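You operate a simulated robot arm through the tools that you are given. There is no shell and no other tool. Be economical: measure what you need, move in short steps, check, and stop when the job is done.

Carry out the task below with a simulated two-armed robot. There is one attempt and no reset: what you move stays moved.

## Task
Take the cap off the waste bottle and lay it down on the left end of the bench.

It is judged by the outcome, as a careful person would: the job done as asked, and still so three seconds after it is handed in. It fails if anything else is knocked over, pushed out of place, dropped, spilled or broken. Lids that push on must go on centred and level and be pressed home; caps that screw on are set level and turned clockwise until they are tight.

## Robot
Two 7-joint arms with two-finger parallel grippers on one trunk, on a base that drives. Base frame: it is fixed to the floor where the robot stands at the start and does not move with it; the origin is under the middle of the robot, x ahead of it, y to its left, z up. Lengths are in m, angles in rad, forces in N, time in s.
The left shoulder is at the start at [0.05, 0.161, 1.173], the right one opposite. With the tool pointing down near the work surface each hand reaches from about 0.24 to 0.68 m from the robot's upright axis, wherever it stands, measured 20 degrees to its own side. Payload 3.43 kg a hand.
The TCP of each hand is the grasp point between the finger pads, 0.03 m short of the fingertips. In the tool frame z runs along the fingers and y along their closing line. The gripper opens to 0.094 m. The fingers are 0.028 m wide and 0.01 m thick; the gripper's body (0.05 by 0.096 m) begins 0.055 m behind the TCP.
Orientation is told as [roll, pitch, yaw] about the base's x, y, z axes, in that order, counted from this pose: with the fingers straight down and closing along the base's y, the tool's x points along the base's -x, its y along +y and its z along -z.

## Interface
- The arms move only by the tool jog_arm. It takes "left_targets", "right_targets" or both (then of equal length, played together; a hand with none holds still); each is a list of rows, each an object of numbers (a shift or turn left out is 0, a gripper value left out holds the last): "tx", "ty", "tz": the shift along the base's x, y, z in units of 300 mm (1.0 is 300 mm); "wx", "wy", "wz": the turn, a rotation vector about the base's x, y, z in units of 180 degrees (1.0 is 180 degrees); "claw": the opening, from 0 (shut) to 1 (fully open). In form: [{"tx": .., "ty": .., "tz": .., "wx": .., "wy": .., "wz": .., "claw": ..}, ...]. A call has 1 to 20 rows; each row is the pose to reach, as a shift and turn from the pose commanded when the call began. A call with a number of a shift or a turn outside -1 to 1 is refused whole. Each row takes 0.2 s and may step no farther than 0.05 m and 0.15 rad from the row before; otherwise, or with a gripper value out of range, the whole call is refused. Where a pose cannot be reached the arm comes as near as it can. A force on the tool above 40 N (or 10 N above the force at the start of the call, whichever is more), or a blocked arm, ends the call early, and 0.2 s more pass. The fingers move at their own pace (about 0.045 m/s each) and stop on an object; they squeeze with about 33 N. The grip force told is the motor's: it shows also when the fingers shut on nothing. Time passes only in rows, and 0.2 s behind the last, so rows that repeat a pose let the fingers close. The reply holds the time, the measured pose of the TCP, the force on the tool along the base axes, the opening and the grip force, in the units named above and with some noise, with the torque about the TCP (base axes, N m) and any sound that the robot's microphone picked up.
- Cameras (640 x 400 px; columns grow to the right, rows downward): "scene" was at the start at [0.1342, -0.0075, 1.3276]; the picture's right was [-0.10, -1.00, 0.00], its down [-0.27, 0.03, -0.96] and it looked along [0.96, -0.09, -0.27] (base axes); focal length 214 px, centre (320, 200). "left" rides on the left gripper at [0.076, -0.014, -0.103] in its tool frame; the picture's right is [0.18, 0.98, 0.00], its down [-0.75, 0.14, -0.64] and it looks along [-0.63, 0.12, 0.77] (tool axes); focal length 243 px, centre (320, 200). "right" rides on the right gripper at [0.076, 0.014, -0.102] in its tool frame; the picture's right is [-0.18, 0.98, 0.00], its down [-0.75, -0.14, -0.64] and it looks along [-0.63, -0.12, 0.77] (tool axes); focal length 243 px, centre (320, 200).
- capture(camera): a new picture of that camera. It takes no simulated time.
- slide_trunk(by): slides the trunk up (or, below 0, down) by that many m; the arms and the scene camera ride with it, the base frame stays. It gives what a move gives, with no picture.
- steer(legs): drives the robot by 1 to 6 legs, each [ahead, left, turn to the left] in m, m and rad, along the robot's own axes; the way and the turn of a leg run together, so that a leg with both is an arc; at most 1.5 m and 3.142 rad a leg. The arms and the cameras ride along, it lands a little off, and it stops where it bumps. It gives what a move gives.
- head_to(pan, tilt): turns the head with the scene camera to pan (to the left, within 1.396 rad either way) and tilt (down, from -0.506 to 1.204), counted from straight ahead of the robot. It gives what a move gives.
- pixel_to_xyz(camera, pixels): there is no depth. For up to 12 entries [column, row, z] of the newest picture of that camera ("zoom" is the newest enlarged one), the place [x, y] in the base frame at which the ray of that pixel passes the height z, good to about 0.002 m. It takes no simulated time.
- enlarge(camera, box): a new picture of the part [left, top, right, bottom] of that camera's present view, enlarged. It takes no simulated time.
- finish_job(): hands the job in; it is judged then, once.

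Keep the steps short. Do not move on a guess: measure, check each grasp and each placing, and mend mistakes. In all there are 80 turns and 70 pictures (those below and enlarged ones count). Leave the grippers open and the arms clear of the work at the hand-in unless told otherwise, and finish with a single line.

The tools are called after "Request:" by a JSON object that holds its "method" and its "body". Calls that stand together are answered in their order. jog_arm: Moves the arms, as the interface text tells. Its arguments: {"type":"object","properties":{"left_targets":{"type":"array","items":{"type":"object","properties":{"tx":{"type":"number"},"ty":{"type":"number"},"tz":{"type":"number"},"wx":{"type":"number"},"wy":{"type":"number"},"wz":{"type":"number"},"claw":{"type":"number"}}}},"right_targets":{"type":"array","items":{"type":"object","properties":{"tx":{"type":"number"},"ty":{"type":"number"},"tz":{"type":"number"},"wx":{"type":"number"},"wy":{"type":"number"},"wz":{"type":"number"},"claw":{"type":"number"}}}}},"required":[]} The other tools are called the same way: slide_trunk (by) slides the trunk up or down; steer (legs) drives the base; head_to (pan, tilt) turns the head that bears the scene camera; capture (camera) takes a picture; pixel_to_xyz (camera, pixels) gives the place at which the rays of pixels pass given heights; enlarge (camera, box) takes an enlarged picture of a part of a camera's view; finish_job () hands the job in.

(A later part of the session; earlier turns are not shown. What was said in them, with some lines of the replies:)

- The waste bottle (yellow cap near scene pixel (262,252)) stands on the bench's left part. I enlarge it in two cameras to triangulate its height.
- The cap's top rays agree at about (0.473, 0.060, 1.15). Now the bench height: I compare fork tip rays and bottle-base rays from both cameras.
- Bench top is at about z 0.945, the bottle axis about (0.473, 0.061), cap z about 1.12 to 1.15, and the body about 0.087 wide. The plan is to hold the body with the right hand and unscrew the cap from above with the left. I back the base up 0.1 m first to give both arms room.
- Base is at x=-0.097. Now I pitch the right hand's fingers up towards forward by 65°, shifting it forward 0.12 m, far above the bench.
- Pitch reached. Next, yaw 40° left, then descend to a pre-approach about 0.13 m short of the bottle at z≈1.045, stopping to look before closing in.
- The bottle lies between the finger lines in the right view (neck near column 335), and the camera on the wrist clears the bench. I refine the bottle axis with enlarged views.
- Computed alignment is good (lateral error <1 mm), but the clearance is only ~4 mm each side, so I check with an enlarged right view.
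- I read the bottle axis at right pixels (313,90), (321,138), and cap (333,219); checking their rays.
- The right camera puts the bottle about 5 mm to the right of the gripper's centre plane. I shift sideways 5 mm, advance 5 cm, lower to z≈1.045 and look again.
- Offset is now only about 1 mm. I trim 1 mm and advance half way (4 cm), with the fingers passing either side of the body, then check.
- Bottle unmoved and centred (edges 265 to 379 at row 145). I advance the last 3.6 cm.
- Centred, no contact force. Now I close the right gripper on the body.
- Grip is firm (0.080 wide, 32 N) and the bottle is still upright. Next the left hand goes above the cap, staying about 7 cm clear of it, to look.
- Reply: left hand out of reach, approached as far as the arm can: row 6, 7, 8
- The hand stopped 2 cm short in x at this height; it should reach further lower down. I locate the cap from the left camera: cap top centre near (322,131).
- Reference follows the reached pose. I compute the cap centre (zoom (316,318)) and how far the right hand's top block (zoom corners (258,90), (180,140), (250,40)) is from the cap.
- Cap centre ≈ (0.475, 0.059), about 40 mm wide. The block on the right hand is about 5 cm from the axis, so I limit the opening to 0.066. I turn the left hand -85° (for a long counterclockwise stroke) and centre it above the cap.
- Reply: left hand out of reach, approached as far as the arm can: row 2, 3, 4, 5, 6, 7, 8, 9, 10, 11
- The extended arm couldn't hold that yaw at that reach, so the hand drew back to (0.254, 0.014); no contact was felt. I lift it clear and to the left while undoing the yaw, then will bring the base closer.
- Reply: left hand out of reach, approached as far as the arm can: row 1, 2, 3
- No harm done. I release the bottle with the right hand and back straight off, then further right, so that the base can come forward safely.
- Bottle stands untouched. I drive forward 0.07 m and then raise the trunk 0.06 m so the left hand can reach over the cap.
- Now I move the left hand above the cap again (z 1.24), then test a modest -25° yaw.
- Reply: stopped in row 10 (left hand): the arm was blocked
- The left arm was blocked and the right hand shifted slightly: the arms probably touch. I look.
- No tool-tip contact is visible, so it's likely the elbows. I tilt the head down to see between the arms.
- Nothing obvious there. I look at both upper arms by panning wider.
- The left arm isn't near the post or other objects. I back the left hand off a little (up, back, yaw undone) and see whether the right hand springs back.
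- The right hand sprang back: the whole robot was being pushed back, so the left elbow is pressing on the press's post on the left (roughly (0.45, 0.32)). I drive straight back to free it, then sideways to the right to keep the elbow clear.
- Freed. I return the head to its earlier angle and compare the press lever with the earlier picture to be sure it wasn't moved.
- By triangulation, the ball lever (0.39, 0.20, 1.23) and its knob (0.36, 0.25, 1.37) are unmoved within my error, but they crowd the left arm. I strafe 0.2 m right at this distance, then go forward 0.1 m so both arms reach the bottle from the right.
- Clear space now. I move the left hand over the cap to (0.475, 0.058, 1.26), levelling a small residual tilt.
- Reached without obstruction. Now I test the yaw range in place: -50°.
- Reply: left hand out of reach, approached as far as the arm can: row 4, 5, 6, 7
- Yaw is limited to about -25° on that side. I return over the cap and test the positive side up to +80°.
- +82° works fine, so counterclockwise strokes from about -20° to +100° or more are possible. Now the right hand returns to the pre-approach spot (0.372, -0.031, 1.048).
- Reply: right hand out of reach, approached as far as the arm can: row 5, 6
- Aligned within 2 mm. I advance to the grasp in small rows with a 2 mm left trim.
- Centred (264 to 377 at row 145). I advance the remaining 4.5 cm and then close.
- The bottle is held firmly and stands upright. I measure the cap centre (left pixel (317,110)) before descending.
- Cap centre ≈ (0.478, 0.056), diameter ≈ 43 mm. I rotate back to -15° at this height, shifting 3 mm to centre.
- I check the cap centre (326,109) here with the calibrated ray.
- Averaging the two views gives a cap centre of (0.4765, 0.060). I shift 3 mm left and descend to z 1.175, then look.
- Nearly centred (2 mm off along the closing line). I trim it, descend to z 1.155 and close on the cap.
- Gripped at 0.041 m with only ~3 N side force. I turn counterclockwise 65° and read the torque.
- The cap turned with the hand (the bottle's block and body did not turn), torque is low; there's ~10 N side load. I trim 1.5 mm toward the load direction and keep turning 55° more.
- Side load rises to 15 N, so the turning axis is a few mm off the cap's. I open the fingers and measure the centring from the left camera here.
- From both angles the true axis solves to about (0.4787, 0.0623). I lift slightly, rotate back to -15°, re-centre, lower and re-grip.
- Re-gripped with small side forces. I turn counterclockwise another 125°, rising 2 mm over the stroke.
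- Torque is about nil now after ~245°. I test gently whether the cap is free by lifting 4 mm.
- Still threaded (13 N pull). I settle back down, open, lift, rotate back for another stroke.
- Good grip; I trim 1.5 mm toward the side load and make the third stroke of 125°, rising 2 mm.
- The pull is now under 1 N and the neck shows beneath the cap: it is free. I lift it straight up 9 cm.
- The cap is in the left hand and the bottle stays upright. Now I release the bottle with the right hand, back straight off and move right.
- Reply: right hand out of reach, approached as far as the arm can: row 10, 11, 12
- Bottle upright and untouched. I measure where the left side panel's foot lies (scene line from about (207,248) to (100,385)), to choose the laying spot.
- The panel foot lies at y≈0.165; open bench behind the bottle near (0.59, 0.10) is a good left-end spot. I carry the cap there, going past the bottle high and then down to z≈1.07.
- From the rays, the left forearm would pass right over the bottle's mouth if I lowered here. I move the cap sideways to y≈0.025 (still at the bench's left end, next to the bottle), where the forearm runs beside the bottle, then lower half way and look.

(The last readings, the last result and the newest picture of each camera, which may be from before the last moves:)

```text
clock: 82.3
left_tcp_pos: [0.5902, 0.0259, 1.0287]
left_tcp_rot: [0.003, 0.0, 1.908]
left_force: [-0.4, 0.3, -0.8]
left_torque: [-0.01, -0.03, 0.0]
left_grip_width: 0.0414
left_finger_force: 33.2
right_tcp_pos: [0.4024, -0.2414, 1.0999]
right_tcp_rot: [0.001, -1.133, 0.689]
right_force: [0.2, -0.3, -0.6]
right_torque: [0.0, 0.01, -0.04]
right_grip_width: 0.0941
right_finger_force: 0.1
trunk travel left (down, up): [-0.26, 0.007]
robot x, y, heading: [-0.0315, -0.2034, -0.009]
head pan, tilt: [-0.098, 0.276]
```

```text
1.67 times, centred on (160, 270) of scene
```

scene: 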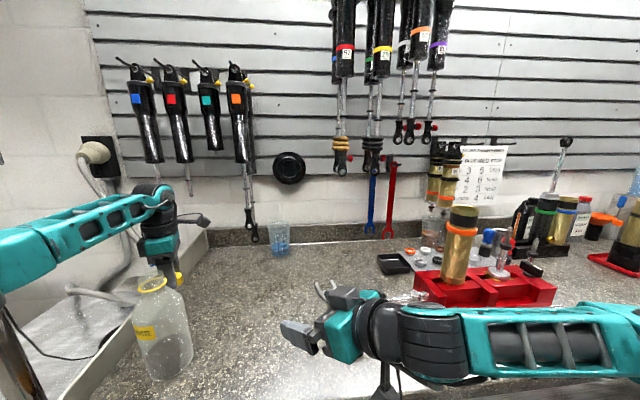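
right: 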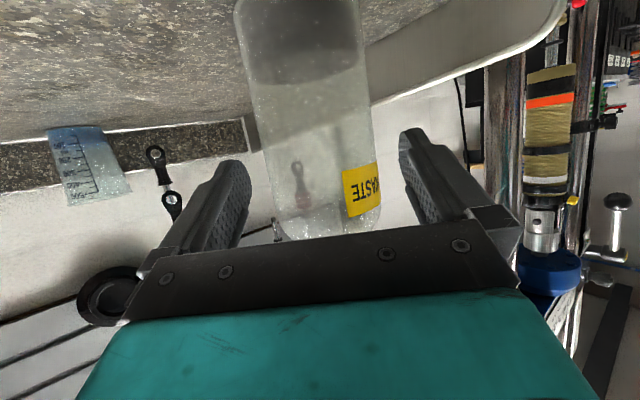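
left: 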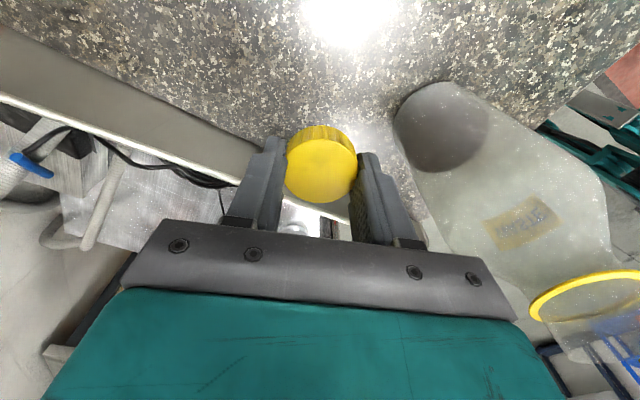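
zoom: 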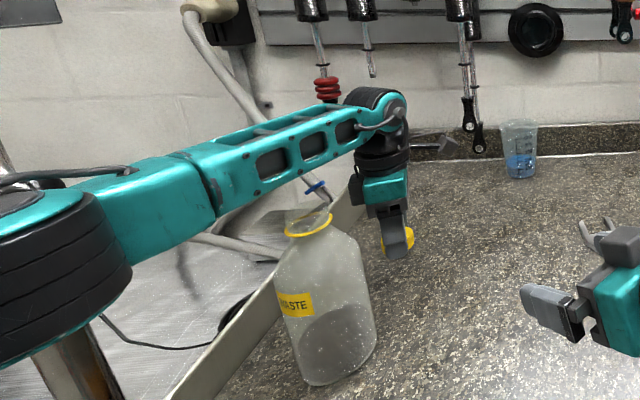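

The forearm (rays put it only ~1.6 cm from the bottle's axis and about to touch its mouth) still crosses above the bottle here. I change plan: lay the cap on the front-left of the bench at about (0.385, 0.08), where the arm doesn't cross the bottle. I lift, pass above, and yaw back to about 15°.

Request:
{"method": "jog_arm", "body": {"left_targets": [{"tz": 0.15}, {"tz": 0.3}, {"tx": -0.03, "tz": 0.45}, {"tx": -0.08, "ty": 0.02, "tz": 0.6}, {"tx": -0.14, "ty": 0.04, "tz": 0.74}, {"tx": -0.26, "ty": 0.07, "tz": 0.77, "wz": -0.045}, {"tx": -0.38, "ty": 0.1, "tz": 0.77, "wz": -0.09}, {"tx": -0.5, "ty": 0.13, "tz": 0.77, "wz": -0.135}, {"tx": -0.6, "ty": 0.16, "tz": 0.77, "wz": -0.18}, {"tx": -0.685, "ty": 0.185, "tz": 0.77, "wz": -0.225}, {"tx": -0.685, "ty": 0.185, "tz": 0.77, "wz": -0.27}, {"tx": -0.685, "ty": 0.185, "tz": 0.77, "wz": -0.315}, {"tx": -0.685, "ty": 0.185, "tz": 0.77, "wz": -0.36}, {"tx": -0.685, "ty": 0.185, "tz": 0.77, "wz": -0.405}, {"tx": -0.685, "ty": 0.185, "tz": 0.77, "wz": -0.45}, {"tx": -0.685, "ty": 0.185, "tz": 0.77, "wz": -0.495}, {"tx": -0.685, "ty": 0.185, "tz": 0.77, "wz": -0.52}, {"tx": -0.685, "ty": 0.185, "tz": 0.77, "wz": -0.52}]}}

Request:
{"method": "capture", "body": {"camera": "left"}}

Request:
{"method": "pixel_to_xyz", "body": {"camera": "left", "pixels": [[320, 10, 0.945], [380, 10, 0.945], [300, 60, 0.945]]}}

```text
clock: 86.1
left_tcp_pos: [0.3856, 0.0816, 1.2599]
left_tcp_rot: [0.003, 0.0, 0.274]
left_force: [0.4, 0.6, -0.2]
left_torque: [-0.01, -0.01, 0.0]
left_grip_width: 0.0411
left_finger_force: 32.5
right_tcp_pos: [0.4037, -0.2407, 1.0994]
right_tcp_rot: [0.004, -1.13, 0.689]
right_force: [0.0, 0.6, 0.6]
right_torque: [0.02, -0.04, -0.01]
right_grip_width: 0.094
right_finger_force: 0.0
trunk travel left (down, up): [-0.26, 0.007]
robot x, y, heading: [-0.0294, -0.2035, -0.006]
head pan, tilt: [-0.098, 0.276]
```

```text
7 pictures are left
```

left: 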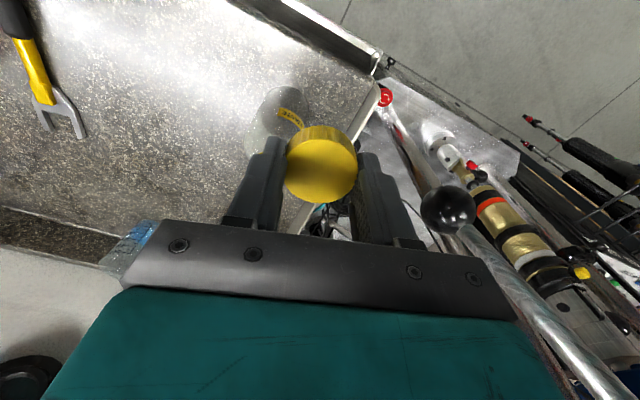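

```text
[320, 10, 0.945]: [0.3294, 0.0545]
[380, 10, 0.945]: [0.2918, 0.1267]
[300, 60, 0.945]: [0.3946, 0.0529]
```

I check where the bench's front edge ((250,10) to (368,78)) and left edge (352,130) lie relative to the spot.

Request:
{"method": "pixel_to_xyz", "body": {"camera": "left", "pixels": [[235, 3, 0.945], [300, 38, 0.945], [368, 78, 0.945], [352, 120, 0.945], [375, 100, 0.985], [283, 92, 0.945], [447, 208, 1.23]]}}

```text
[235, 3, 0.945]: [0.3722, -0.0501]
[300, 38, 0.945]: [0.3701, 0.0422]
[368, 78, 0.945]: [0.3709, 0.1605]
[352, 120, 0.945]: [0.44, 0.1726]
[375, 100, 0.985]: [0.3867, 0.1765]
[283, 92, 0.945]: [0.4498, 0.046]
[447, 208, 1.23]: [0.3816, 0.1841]
```

The front edge is at x≈0.371 and the panel at y≈0.168, so the cap should lie near (0.403, 0.11). To keep the left arm straight and away from the ball lever, I back the base 0.13 m first, with the cap held high.

Request:
{"method": "steer", "body": {"legs": [[-0.13, 0, 0]]}}

```text
clock: 87.4
left_tcp_pos: [0.2571, 0.0836, 1.2606]
left_tcp_rot: [0.002, -0.003, 0.272]
left_force: [-0.9, -1.0, 0.6]
left_torque: [0.0, 0.0, 0.02]
left_grip_width: 0.0409
left_finger_force: 32.4
right_tcp_pos: [0.2754, -0.2398, 1.1004]
right_tcp_rot: [0.002, -1.134, 0.687]
right_force: [-0.2, 0.7, 0.0]
right_torque: [-0.03, 0.03, -0.04]
right_grip_width: 0.094
right_finger_force: 0.0
trunk travel left (down, up): [-0.26, 0.007]
robot x, y, heading: [-0.1601, -0.204, -0.009]
head pan, tilt: [-0.098, 0.276]
```

Now I go to (0.403, 0.11, 1.16) and yaw to -15° so the gripper's narrow side faces the bottle.

Request:
{"method": "jog_arm", "body": {"left_targets": [{"tx": 0.1, "ty": 0.02, "tz": -0.05}, {"tx": 0.2, "ty": 0.04, "tz": -0.1}, {"tx": 0.3, "ty": 0.06, "tz": -0.17}, {"tx": 0.4, "ty": 0.08, "tz": -0.25}, {"tx": 0.487, "ty": 0.09, "tz": -0.333}, {"tx": 0.487, "ty": 0.09, "tz": -0.333, "wz": -0.045}, {"tx": 0.487, "ty": 0.09, "tz": -0.333, "wz": -0.09}, {"tx": 0.487, "ty": 0.09, "tz": -0.333, "wz": -0.13}, {"tx": 0.487, "ty": 0.09, "tz": -0.333, "wz": -0.169}, {"tx": 0.487, "ty": 0.09, "tz": -0.333, "wz": -0.169}]}}

Request:
{"method": "capture", "body": {"camera": "scene"}}

```text
clock: 89.6
left_tcp_pos: [0.4054, 0.1069, 1.1596]
left_tcp_rot: [0.002, -0.001, -0.26]
left_force: [0.7, -0.4, -0.1]
left_torque: [0.03, -0.02, 0.01]
left_grip_width: 0.0416
left_finger_force: 33.0
right_tcp_pos: [0.276, -0.2406, 1.1002]
right_tcp_rot: [0.002, -1.132, 0.686]
right_force: [-0.7, 0.7, 0.2]
right_torque: [0.02, 0.0, -0.01]
right_grip_width: 0.094
right_finger_force: 0.0
trunk travel left (down, up): [-0.26, 0.007]
robot x, y, heading: [-0.1565, -0.1992, -0.003]
head pan, tilt: [-0.098, 0.276]
```

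```text
6 pictures are left
```

scene: 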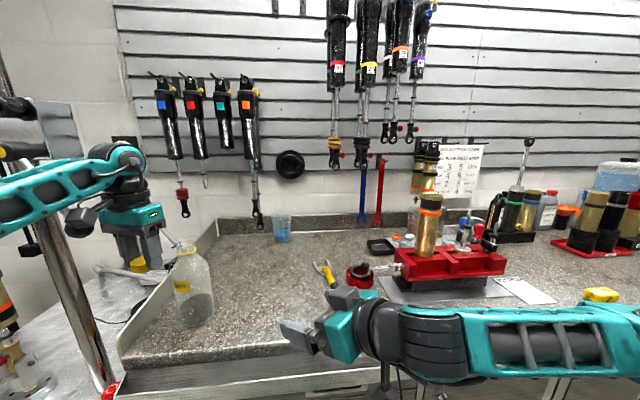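

Clear. I trim to (0.402, 0.110) and descend to z≈1.03, then check clearance to the bottle and panel.

Request:
{"method": "jog_arm", "body": {"left_targets": [{"tx": -0.01, "ty": 0.01, "tz": -0.1}, {"tx": -0.01, "ty": 0.01, "tz": -0.2}, {"tx": -0.01, "ty": 0.01, "tz": -0.3}, {"tx": -0.01, "ty": 0.01, "tz": -0.4}, {"tx": -0.01, "ty": 0.01, "tz": -0.43}, {"tx": -0.01, "ty": 0.01, "tz": -0.43}]}}

Request:
{"method": "enlarge", "body": {"camera": "scene", "box": [60, 180, 260, 380]}}

Request:
{"method": "capture", "body": {"camera": "left"}}

```text
clock: 91.0
left_tcp_pos: [0.3999, 0.1143, 1.0295]
left_tcp_rot: [0.003, 0.0, -0.259]
left_force: [0.7, 0.1, -0.8]
left_torque: [0.01, -0.01, -0.01]
left_grip_width: 0.0415
left_finger_force: 32.3
right_tcp_pos: [0.2755, -0.2407, 1.1002]
right_tcp_rot: [0.001, -1.13, 0.687]
right_force: [-0.1, -0.1, -0.1]
right_torque: [0.02, -0.01, 0.03]
right_grip_width: 0.0938
right_finger_force: 0.1
trunk travel left (down, up): [-0.26, 0.007]
robot x, y, heading: [-0.1586, -0.2007, -0.003]
head pan, tilt: [-0.098, 0.276]
```

```text
2.00 times, centred on (160, 280) of scene
```

zoom: 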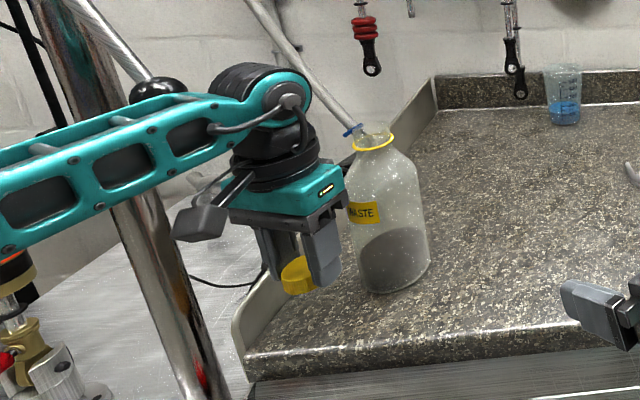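

```text
4 pictures are left
```

left: 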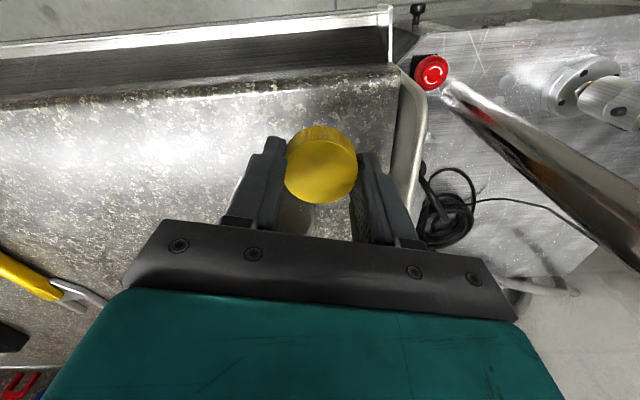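

Looks clear of the bottle. I verify the spot under the cap against the front edge (row ~92) and panel foot (395,150) from this view.

Request:
{"method": "pixel_to_xyz", "body": {"camera": "left", "pixels": [[320, 80, 0.945], [320, 95, 0.945], [395, 130, 0.945], [402, 190, 0.945], [320, 130, 0.945]]}}

```text
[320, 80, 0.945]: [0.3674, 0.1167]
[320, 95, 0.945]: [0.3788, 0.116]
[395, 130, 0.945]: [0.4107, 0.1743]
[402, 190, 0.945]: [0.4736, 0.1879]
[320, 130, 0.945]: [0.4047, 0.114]
```

There's ~6 mm more room wanted from the rounded front edge. I shift 5 mm inward and lower to z≈0.980.

Request:
{"method": "jog_arm", "body": {"left_targets": [{"tx": 0.018, "ty": 0.004, "tz": -0.06}, {"tx": 0.018, "ty": 0.004, "tz": -0.11}, {"tx": 0.018, "ty": 0.004, "tz": -0.14}, {"tx": 0.018, "ty": 0.004, "tz": -0.155}, {"tx": 0.018, "ty": 0.004, "tz": -0.165}, {"tx": 0.018, "ty": 0.004, "tz": -0.165}]}}

```text
clock: 92.4
left_tcp_pos: [0.4055, 0.1134, 0.9816]
left_tcp_rot: [0.003, 0.0, -0.259]
left_force: [0.4, 0.2, 0.1]
left_torque: [-0.03, -0.06, 0.0]
left_grip_width: 0.0417
left_finger_force: 33.0
right_tcp_pos: [0.2761, -0.2404, 1.0986]
right_tcp_rot: [0.002, -1.129, 0.688]
right_force: [0.1, 0.4, -0.4]
right_torque: [-0.02, 0.03, -0.02]
right_grip_width: 0.0937
right_finger_force: 0.1
trunk travel left (down, up): [-0.26, 0.007]
robot x, y, heading: [-0.1596, -0.1975, -0.008]
head pan, tilt: [-0.098, 0.276]
```

No contact yet. I lower 4 mm more in 1 mm steps.

Request:
{"method": "jog_arm", "body": {"left_targets": [{"tz": -0.0035}, {"tz": -0.007}, {"tz": -0.0105}, {"tz": -0.014}]}}

```text
clock: 93.4
left_tcp_pos: [0.4065, 0.1145, 0.9786]
left_tcp_rot: [0.003, -0.001, -0.26]
left_force: [-0.8, -0.8, 0.4]
left_torque: [-0.05, -0.04, 0.0]
left_grip_width: 0.0417
left_finger_force: 33.2
right_tcp_pos: [0.2749, -0.2403, 1.0994]
right_tcp_rot: [0.001, -1.133, 0.689]
right_force: [0.3, -0.5, -0.3]
right_torque: [0.03, 0.01, -0.01]
right_grip_width: 0.0941
right_finger_force: 0.1
trunk travel left (down, up): [-0.26, 0.007]
robot x, y, heading: [-0.1575, -0.2004, -0.011]
head pan, tilt: [-0.098, 0.276]
```

Still no contact; another 4 mm in 1 mm steps.

Request:
{"method": "jog_arm", "body": {"left_targets": [{"tz": -0.0035}, {"tz": -0.007}, {"tz": -0.0105}, {"tz": -0.014}]}}

```text
clock: 94.4
left_tcp_pos: [0.4069, 0.1133, 0.9726]
left_tcp_rot: [0.002, -0.002, -0.258]
left_force: [0.4, 0.2, -0.4]
left_torque: [0.02, -0.02, -0.02]
left_grip_width: 0.0416
left_finger_force: 32.9
right_tcp_pos: [0.2757, -0.2406, 1.0992]
right_tcp_rot: [0.002, -1.132, 0.687]
right_force: [0.0, 0.0, -0.4]
right_torque: [0.02, 0.02, 0.04]
right_grip_width: 0.094
right_finger_force: 0.1
trunk travel left (down, up): [-0.26, 0.007]
robot x, y, heading: [-0.157, -0.2002, -0.008]
head pan, tilt: [-0.098, 0.276]
```

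Still free; I continue 4 mm more with 1 mm steps, and read the force.

Request:
{"method": "jog_arm", "body": {"left_targets": [{"tz": -0.0035}, {"tz": -0.007}, {"tz": -0.0105}, {"tz": -0.014}]}}

Request:
{"method": "enlarge", "body": {"camera": "scene", "box": [100, 260, 260, 380]}}

```text
clock: 95.4
left_tcp_pos: [0.4065, 0.1147, 0.9675]
left_tcp_rot: [0.002, 0.001, -0.258]
left_force: [0.1, -0.6, 0.4]
left_torque: [0.02, 0.02, 0.02]
left_grip_width: 0.0413
left_finger_force: 33.0
right_tcp_pos: [0.2758, -0.2409, 1.0987]
right_tcp_rot: [-0.001, -1.13, 0.688]
right_force: [-0.2, 0.3, -0.2]
right_torque: [-0.01, -0.02, 0.03]
right_grip_width: 0.0942
right_finger_force: 0.1
trunk travel left (down, up): [-0.26, 0.007]
robot x, y, heading: [-0.1572, -0.2058, -0.008]
head pan, tilt: [-0.098, 0.276]
```

```text
3.33 times, centred on (180, 320) of scene
```

zoom: 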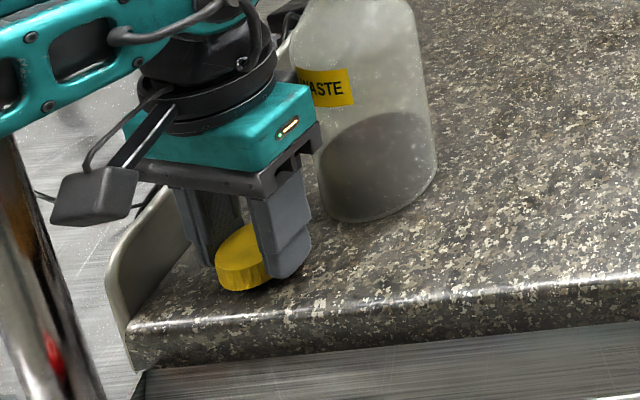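

The cap is just above the surface (contact shadow close below). I lower another 4 mm.

Request:
{"method": "jog_arm", "body": {"left_targets": [{"tz": -0.0035}, {"tz": -0.007}, {"tz": -0.0105}, {"tz": -0.014}]}}

```text
clock: 96.4
left_tcp_pos: [0.4065, 0.1136, 0.964]
left_tcp_rot: [0.0, 0.0, -0.259]
left_force: [-0.2, -0.2, 0.3]
left_torque: [0.02, 0.0, 0.01]
left_grip_width: 0.0414
left_finger_force: 32.9
right_tcp_pos: [0.2759, -0.2391, 1.1]
right_tcp_rot: [0.002, -1.131, 0.686]
right_force: [-0.1, 0.8, 0.2]
right_torque: [-0.01, -0.01, -0.01]
right_grip_width: 0.0942
right_finger_force: 0.0
trunk travel left (down, up): [-0.26, 0.007]
robot x, y, heading: [-0.1583, -0.2034, -0.01]
head pan, tilt: [-0.098, 0.276]
```

Still no contact force; 4 mm more.

Request:
{"method": "jog_arm", "body": {"left_targets": [{"tz": -0.0035}, {"tz": -0.007}, {"tz": -0.0105}, {"tz": -0.014}]}}

```text
clock: 97.4
left_tcp_pos: [0.405, 0.114, 0.9614]
left_tcp_rot: [0.003, 0.0, -0.257]
left_force: [-0.6, -0.6, 0.4]
left_torque: [0.04, 0.01, -0.01]
left_grip_width: 0.0414
left_finger_force: 32.7
right_tcp_pos: [0.276, -0.2402, 1.1012]
right_tcp_rot: [0.0, -1.132, 0.688]
right_force: [-0.1, 0.5, -0.4]
right_torque: [0.01, -0.02, -0.04]
right_grip_width: 0.094
right_finger_force: 0.1
trunk travel left (down, up): [-0.26, 0.007]
robot x, y, heading: [-0.1593, -0.2043, -0.005]
head pan, tilt: [-0.098, 0.276]
```

I continue 5 mm more in 1 mm steps.

Request:
{"method": "jog_arm", "body": {"left_targets": [{"tz": -0.0035}, {"tz": -0.007}, {"tz": -0.0105}, {"tz": -0.014}, {"tz": -0.0175}]}}

```text
clock: 98.6
left_tcp_pos: [0.4052, 0.1139, 0.9593]
left_tcp_rot: [0.005, -0.008, -0.257]
left_force: [-0.4, 11.6, 30.1]
left_torque: [-0.3, 0.59, -0.37]
left_grip_width: 0.0412
left_finger_force: 32.4
right_tcp_pos: [0.2737, -0.2399, 1.1012]
right_tcp_rot: [-0.002, -1.135, 0.692]
right_force: [-0.7, -0.8, -0.5]
right_torque: [0.05, -0.02, 0.01]
right_grip_width: 0.0941
right_finger_force: 0.1
trunk travel left (down, up): [-0.26, 0.007]
robot x, y, heading: [-0.1584, -0.2016, -0.008]
head pan, tilt: [-0.098, 0.276]
```

Contact: 30 N up. I back off 3 mm to just unload, then look at the force before opening.

Request:
{"method": "jog_arm", "body": {"left_targets": [{"tz": 0.005}, {"tz": 0.009}, {"tz": 0.009}]}}

```text
clock: 99.4
left_tcp_pos: [0.4064, 0.1142, 0.961]
left_tcp_rot: [0.004, -0.004, -0.26]
left_force: [5.1, 12.0, 20.8]
left_torque: [-0.04, 0.26, -0.1]
left_grip_width: 0.0413
left_finger_force: 33.5
right_tcp_pos: [0.2747, -0.24, 1.0999]
right_tcp_rot: [0.0, -1.132, 0.69]
right_force: [0.1, 0.2, -1.4]
right_torque: [0.01, 0.01, 0.0]
right_grip_width: 0.0941
right_finger_force: 0.1
trunk travel left (down, up): [-0.26, 0.007]
robot x, y, heading: [-0.1569, -0.2053, -0.003]
head pan, tilt: [-0.098, 0.276]
```

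Still loaded at 21 N; I rise 1.8 mm more.

Request:
{"method": "jog_arm", "body": {"left_targets": [{"tz": 0.003}, {"tz": 0.006}, {"tz": 0.006}]}}

Request:
{"method": "enlarge", "body": {"camera": "scene", "box": [100, 260, 260, 380]}}

```text
clock: 100.2
left_tcp_pos: [0.4061, 0.1124, 0.9611]
left_tcp_rot: [0.002, -0.002, -0.26]
left_force: [3.7, 7.8, 14.7]
left_torque: [-0.07, 0.16, -0.07]
left_grip_width: 0.0413
left_finger_force: 33.0
right_tcp_pos: [0.2744, -0.2408, 1.0997]
right_tcp_rot: [0.002, -1.132, 0.688]
right_force: [0.1, 0.3, -0.5]
right_torque: [0.0, -0.01, 0.03]
right_grip_width: 0.0938
right_finger_force: 0.0
trunk travel left (down, up): [-0.26, 0.007]
robot x, y, heading: [-0.1576, -0.2032, -0.006]
head pan, tilt: [-0.098, 0.276]
```

```text
3.33 times, centred on (180, 320) of scene
```

zoom: 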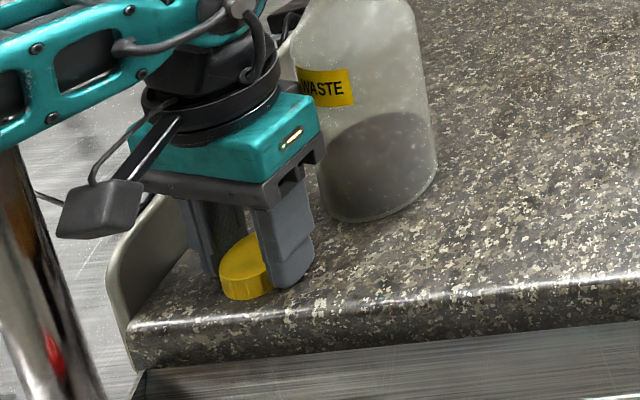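

The cap now sits on the bench. I unload 3.3 mm more of commanded height, then open to 0.060.

Request:
{"method": "jog_arm", "body": {"left_targets": [{"tz": 0.006}, {"tz": 0.011}, {"tz": 0.011}, {"tz": 0.011, "claw": 0.64}, {"tz": 0.011, "claw": 0.64}, {"tz": 0.011, "claw": 0.64}, {"tz": 0.011, "claw": 0.64}]}}

```text
clock: 101.8
left_tcp_pos: [0.4059, 0.1136, 0.9632]
left_tcp_rot: [0.001, 0.0, -0.258]
left_force: [-0.5, 0.1, -0.2]
left_torque: [0.02, -0.01, 0.02]
left_grip_width: 0.0603
left_finger_force: 0.1
right_tcp_pos: [0.2756, -0.2404, 1.0995]
right_tcp_rot: [0.002, -1.132, 0.688]
right_force: [-0.1, -0.4, 0.4]
right_torque: [-0.02, 0.01, 0.02]
right_grip_width: 0.094
right_finger_force: 0.0
trunk travel left (down, up): [-0.26, 0.007]
robot x, y, heading: [-0.1575, -0.1999, -0.008]
head pan, tilt: [-0.098, 0.276]
```

Released with no load. I raise straight up the way I came and then draw the hand back toward the robot.

Request:
{"method": "jog_arm", "body": {"left_targets": [{"tz": 0.05}, {"tz": 0.13}, {"tz": 0.23}, {"tz": 0.33}, {"tz": 0.43}, {"tz": 0.53}, {"tz": 0.65}, {"tx": -0.08, "ty": -0.01, "tz": 0.73}, {"tx": -0.18, "ty": -0.03, "tz": 0.8}, {"tx": -0.28, "ty": -0.05, "tz": 0.87}, {"tx": -0.38, "ty": -0.07, "tz": 0.93}, {"tx": -0.46, "ty": -0.09, "tz": 0.98, "claw": 1.0}, {"tx": -0.46, "ty": -0.09, "tz": 0.98, "claw": 1.0}, {"tx": -0.46, "ty": -0.09, "tz": 0.98, "claw": 1.0}]}}

Request:
{"method": "capture", "body": {"camera": "scene"}}

```text
clock: 104.8
left_tcp_pos: [0.2686, 0.0862, 1.2584]
left_tcp_rot: [0.002, 0.0, -0.259]
left_force: [-0.4, -0.1, 0.6]
left_torque: [-0.01, 0.01, 0.0]
left_grip_width: 0.0937
left_finger_force: 0.0
right_tcp_pos: [0.2761, -0.2406, 1.1003]
right_tcp_rot: [0.002, -1.13, 0.688]
right_force: [-0.4, 0.5, -0.1]
right_torque: [-0.01, -0.02, -0.01]
right_grip_width: 0.0942
right_finger_force: 0.0
trunk travel left (down, up): [-0.26, 0.007]
robot x, y, heading: [-0.1568, -0.2041, -0.008]
head pan, tilt: [-0.098, 0.276]
```

```text
1 pictures are left
```

scene: 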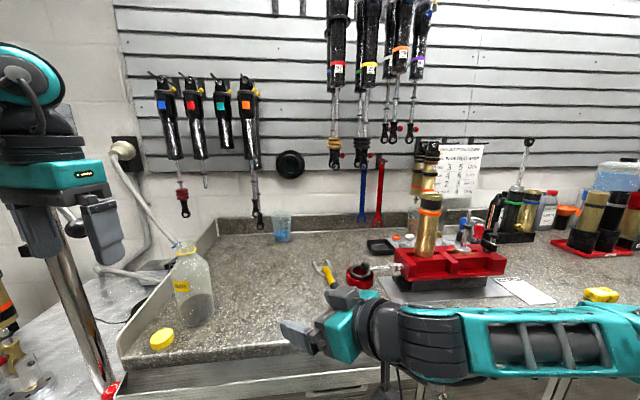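

The cap lies flat at the bench's front-left end (scene pixel (162,338)). The bottle stands upright, nothing else is disturbed, and both grippers are open and clear. I hand in.

Request:
{"method": "finish_job", "body": {}}

```text
The job is handed in.
```

The waste bottle's cap is unscrewed and lies flat on the front-left end of the bench, with the bottle upright in its place; the left arm briefly pressed on something beside the bench, probably the press post or its lever, and I saw no change there.
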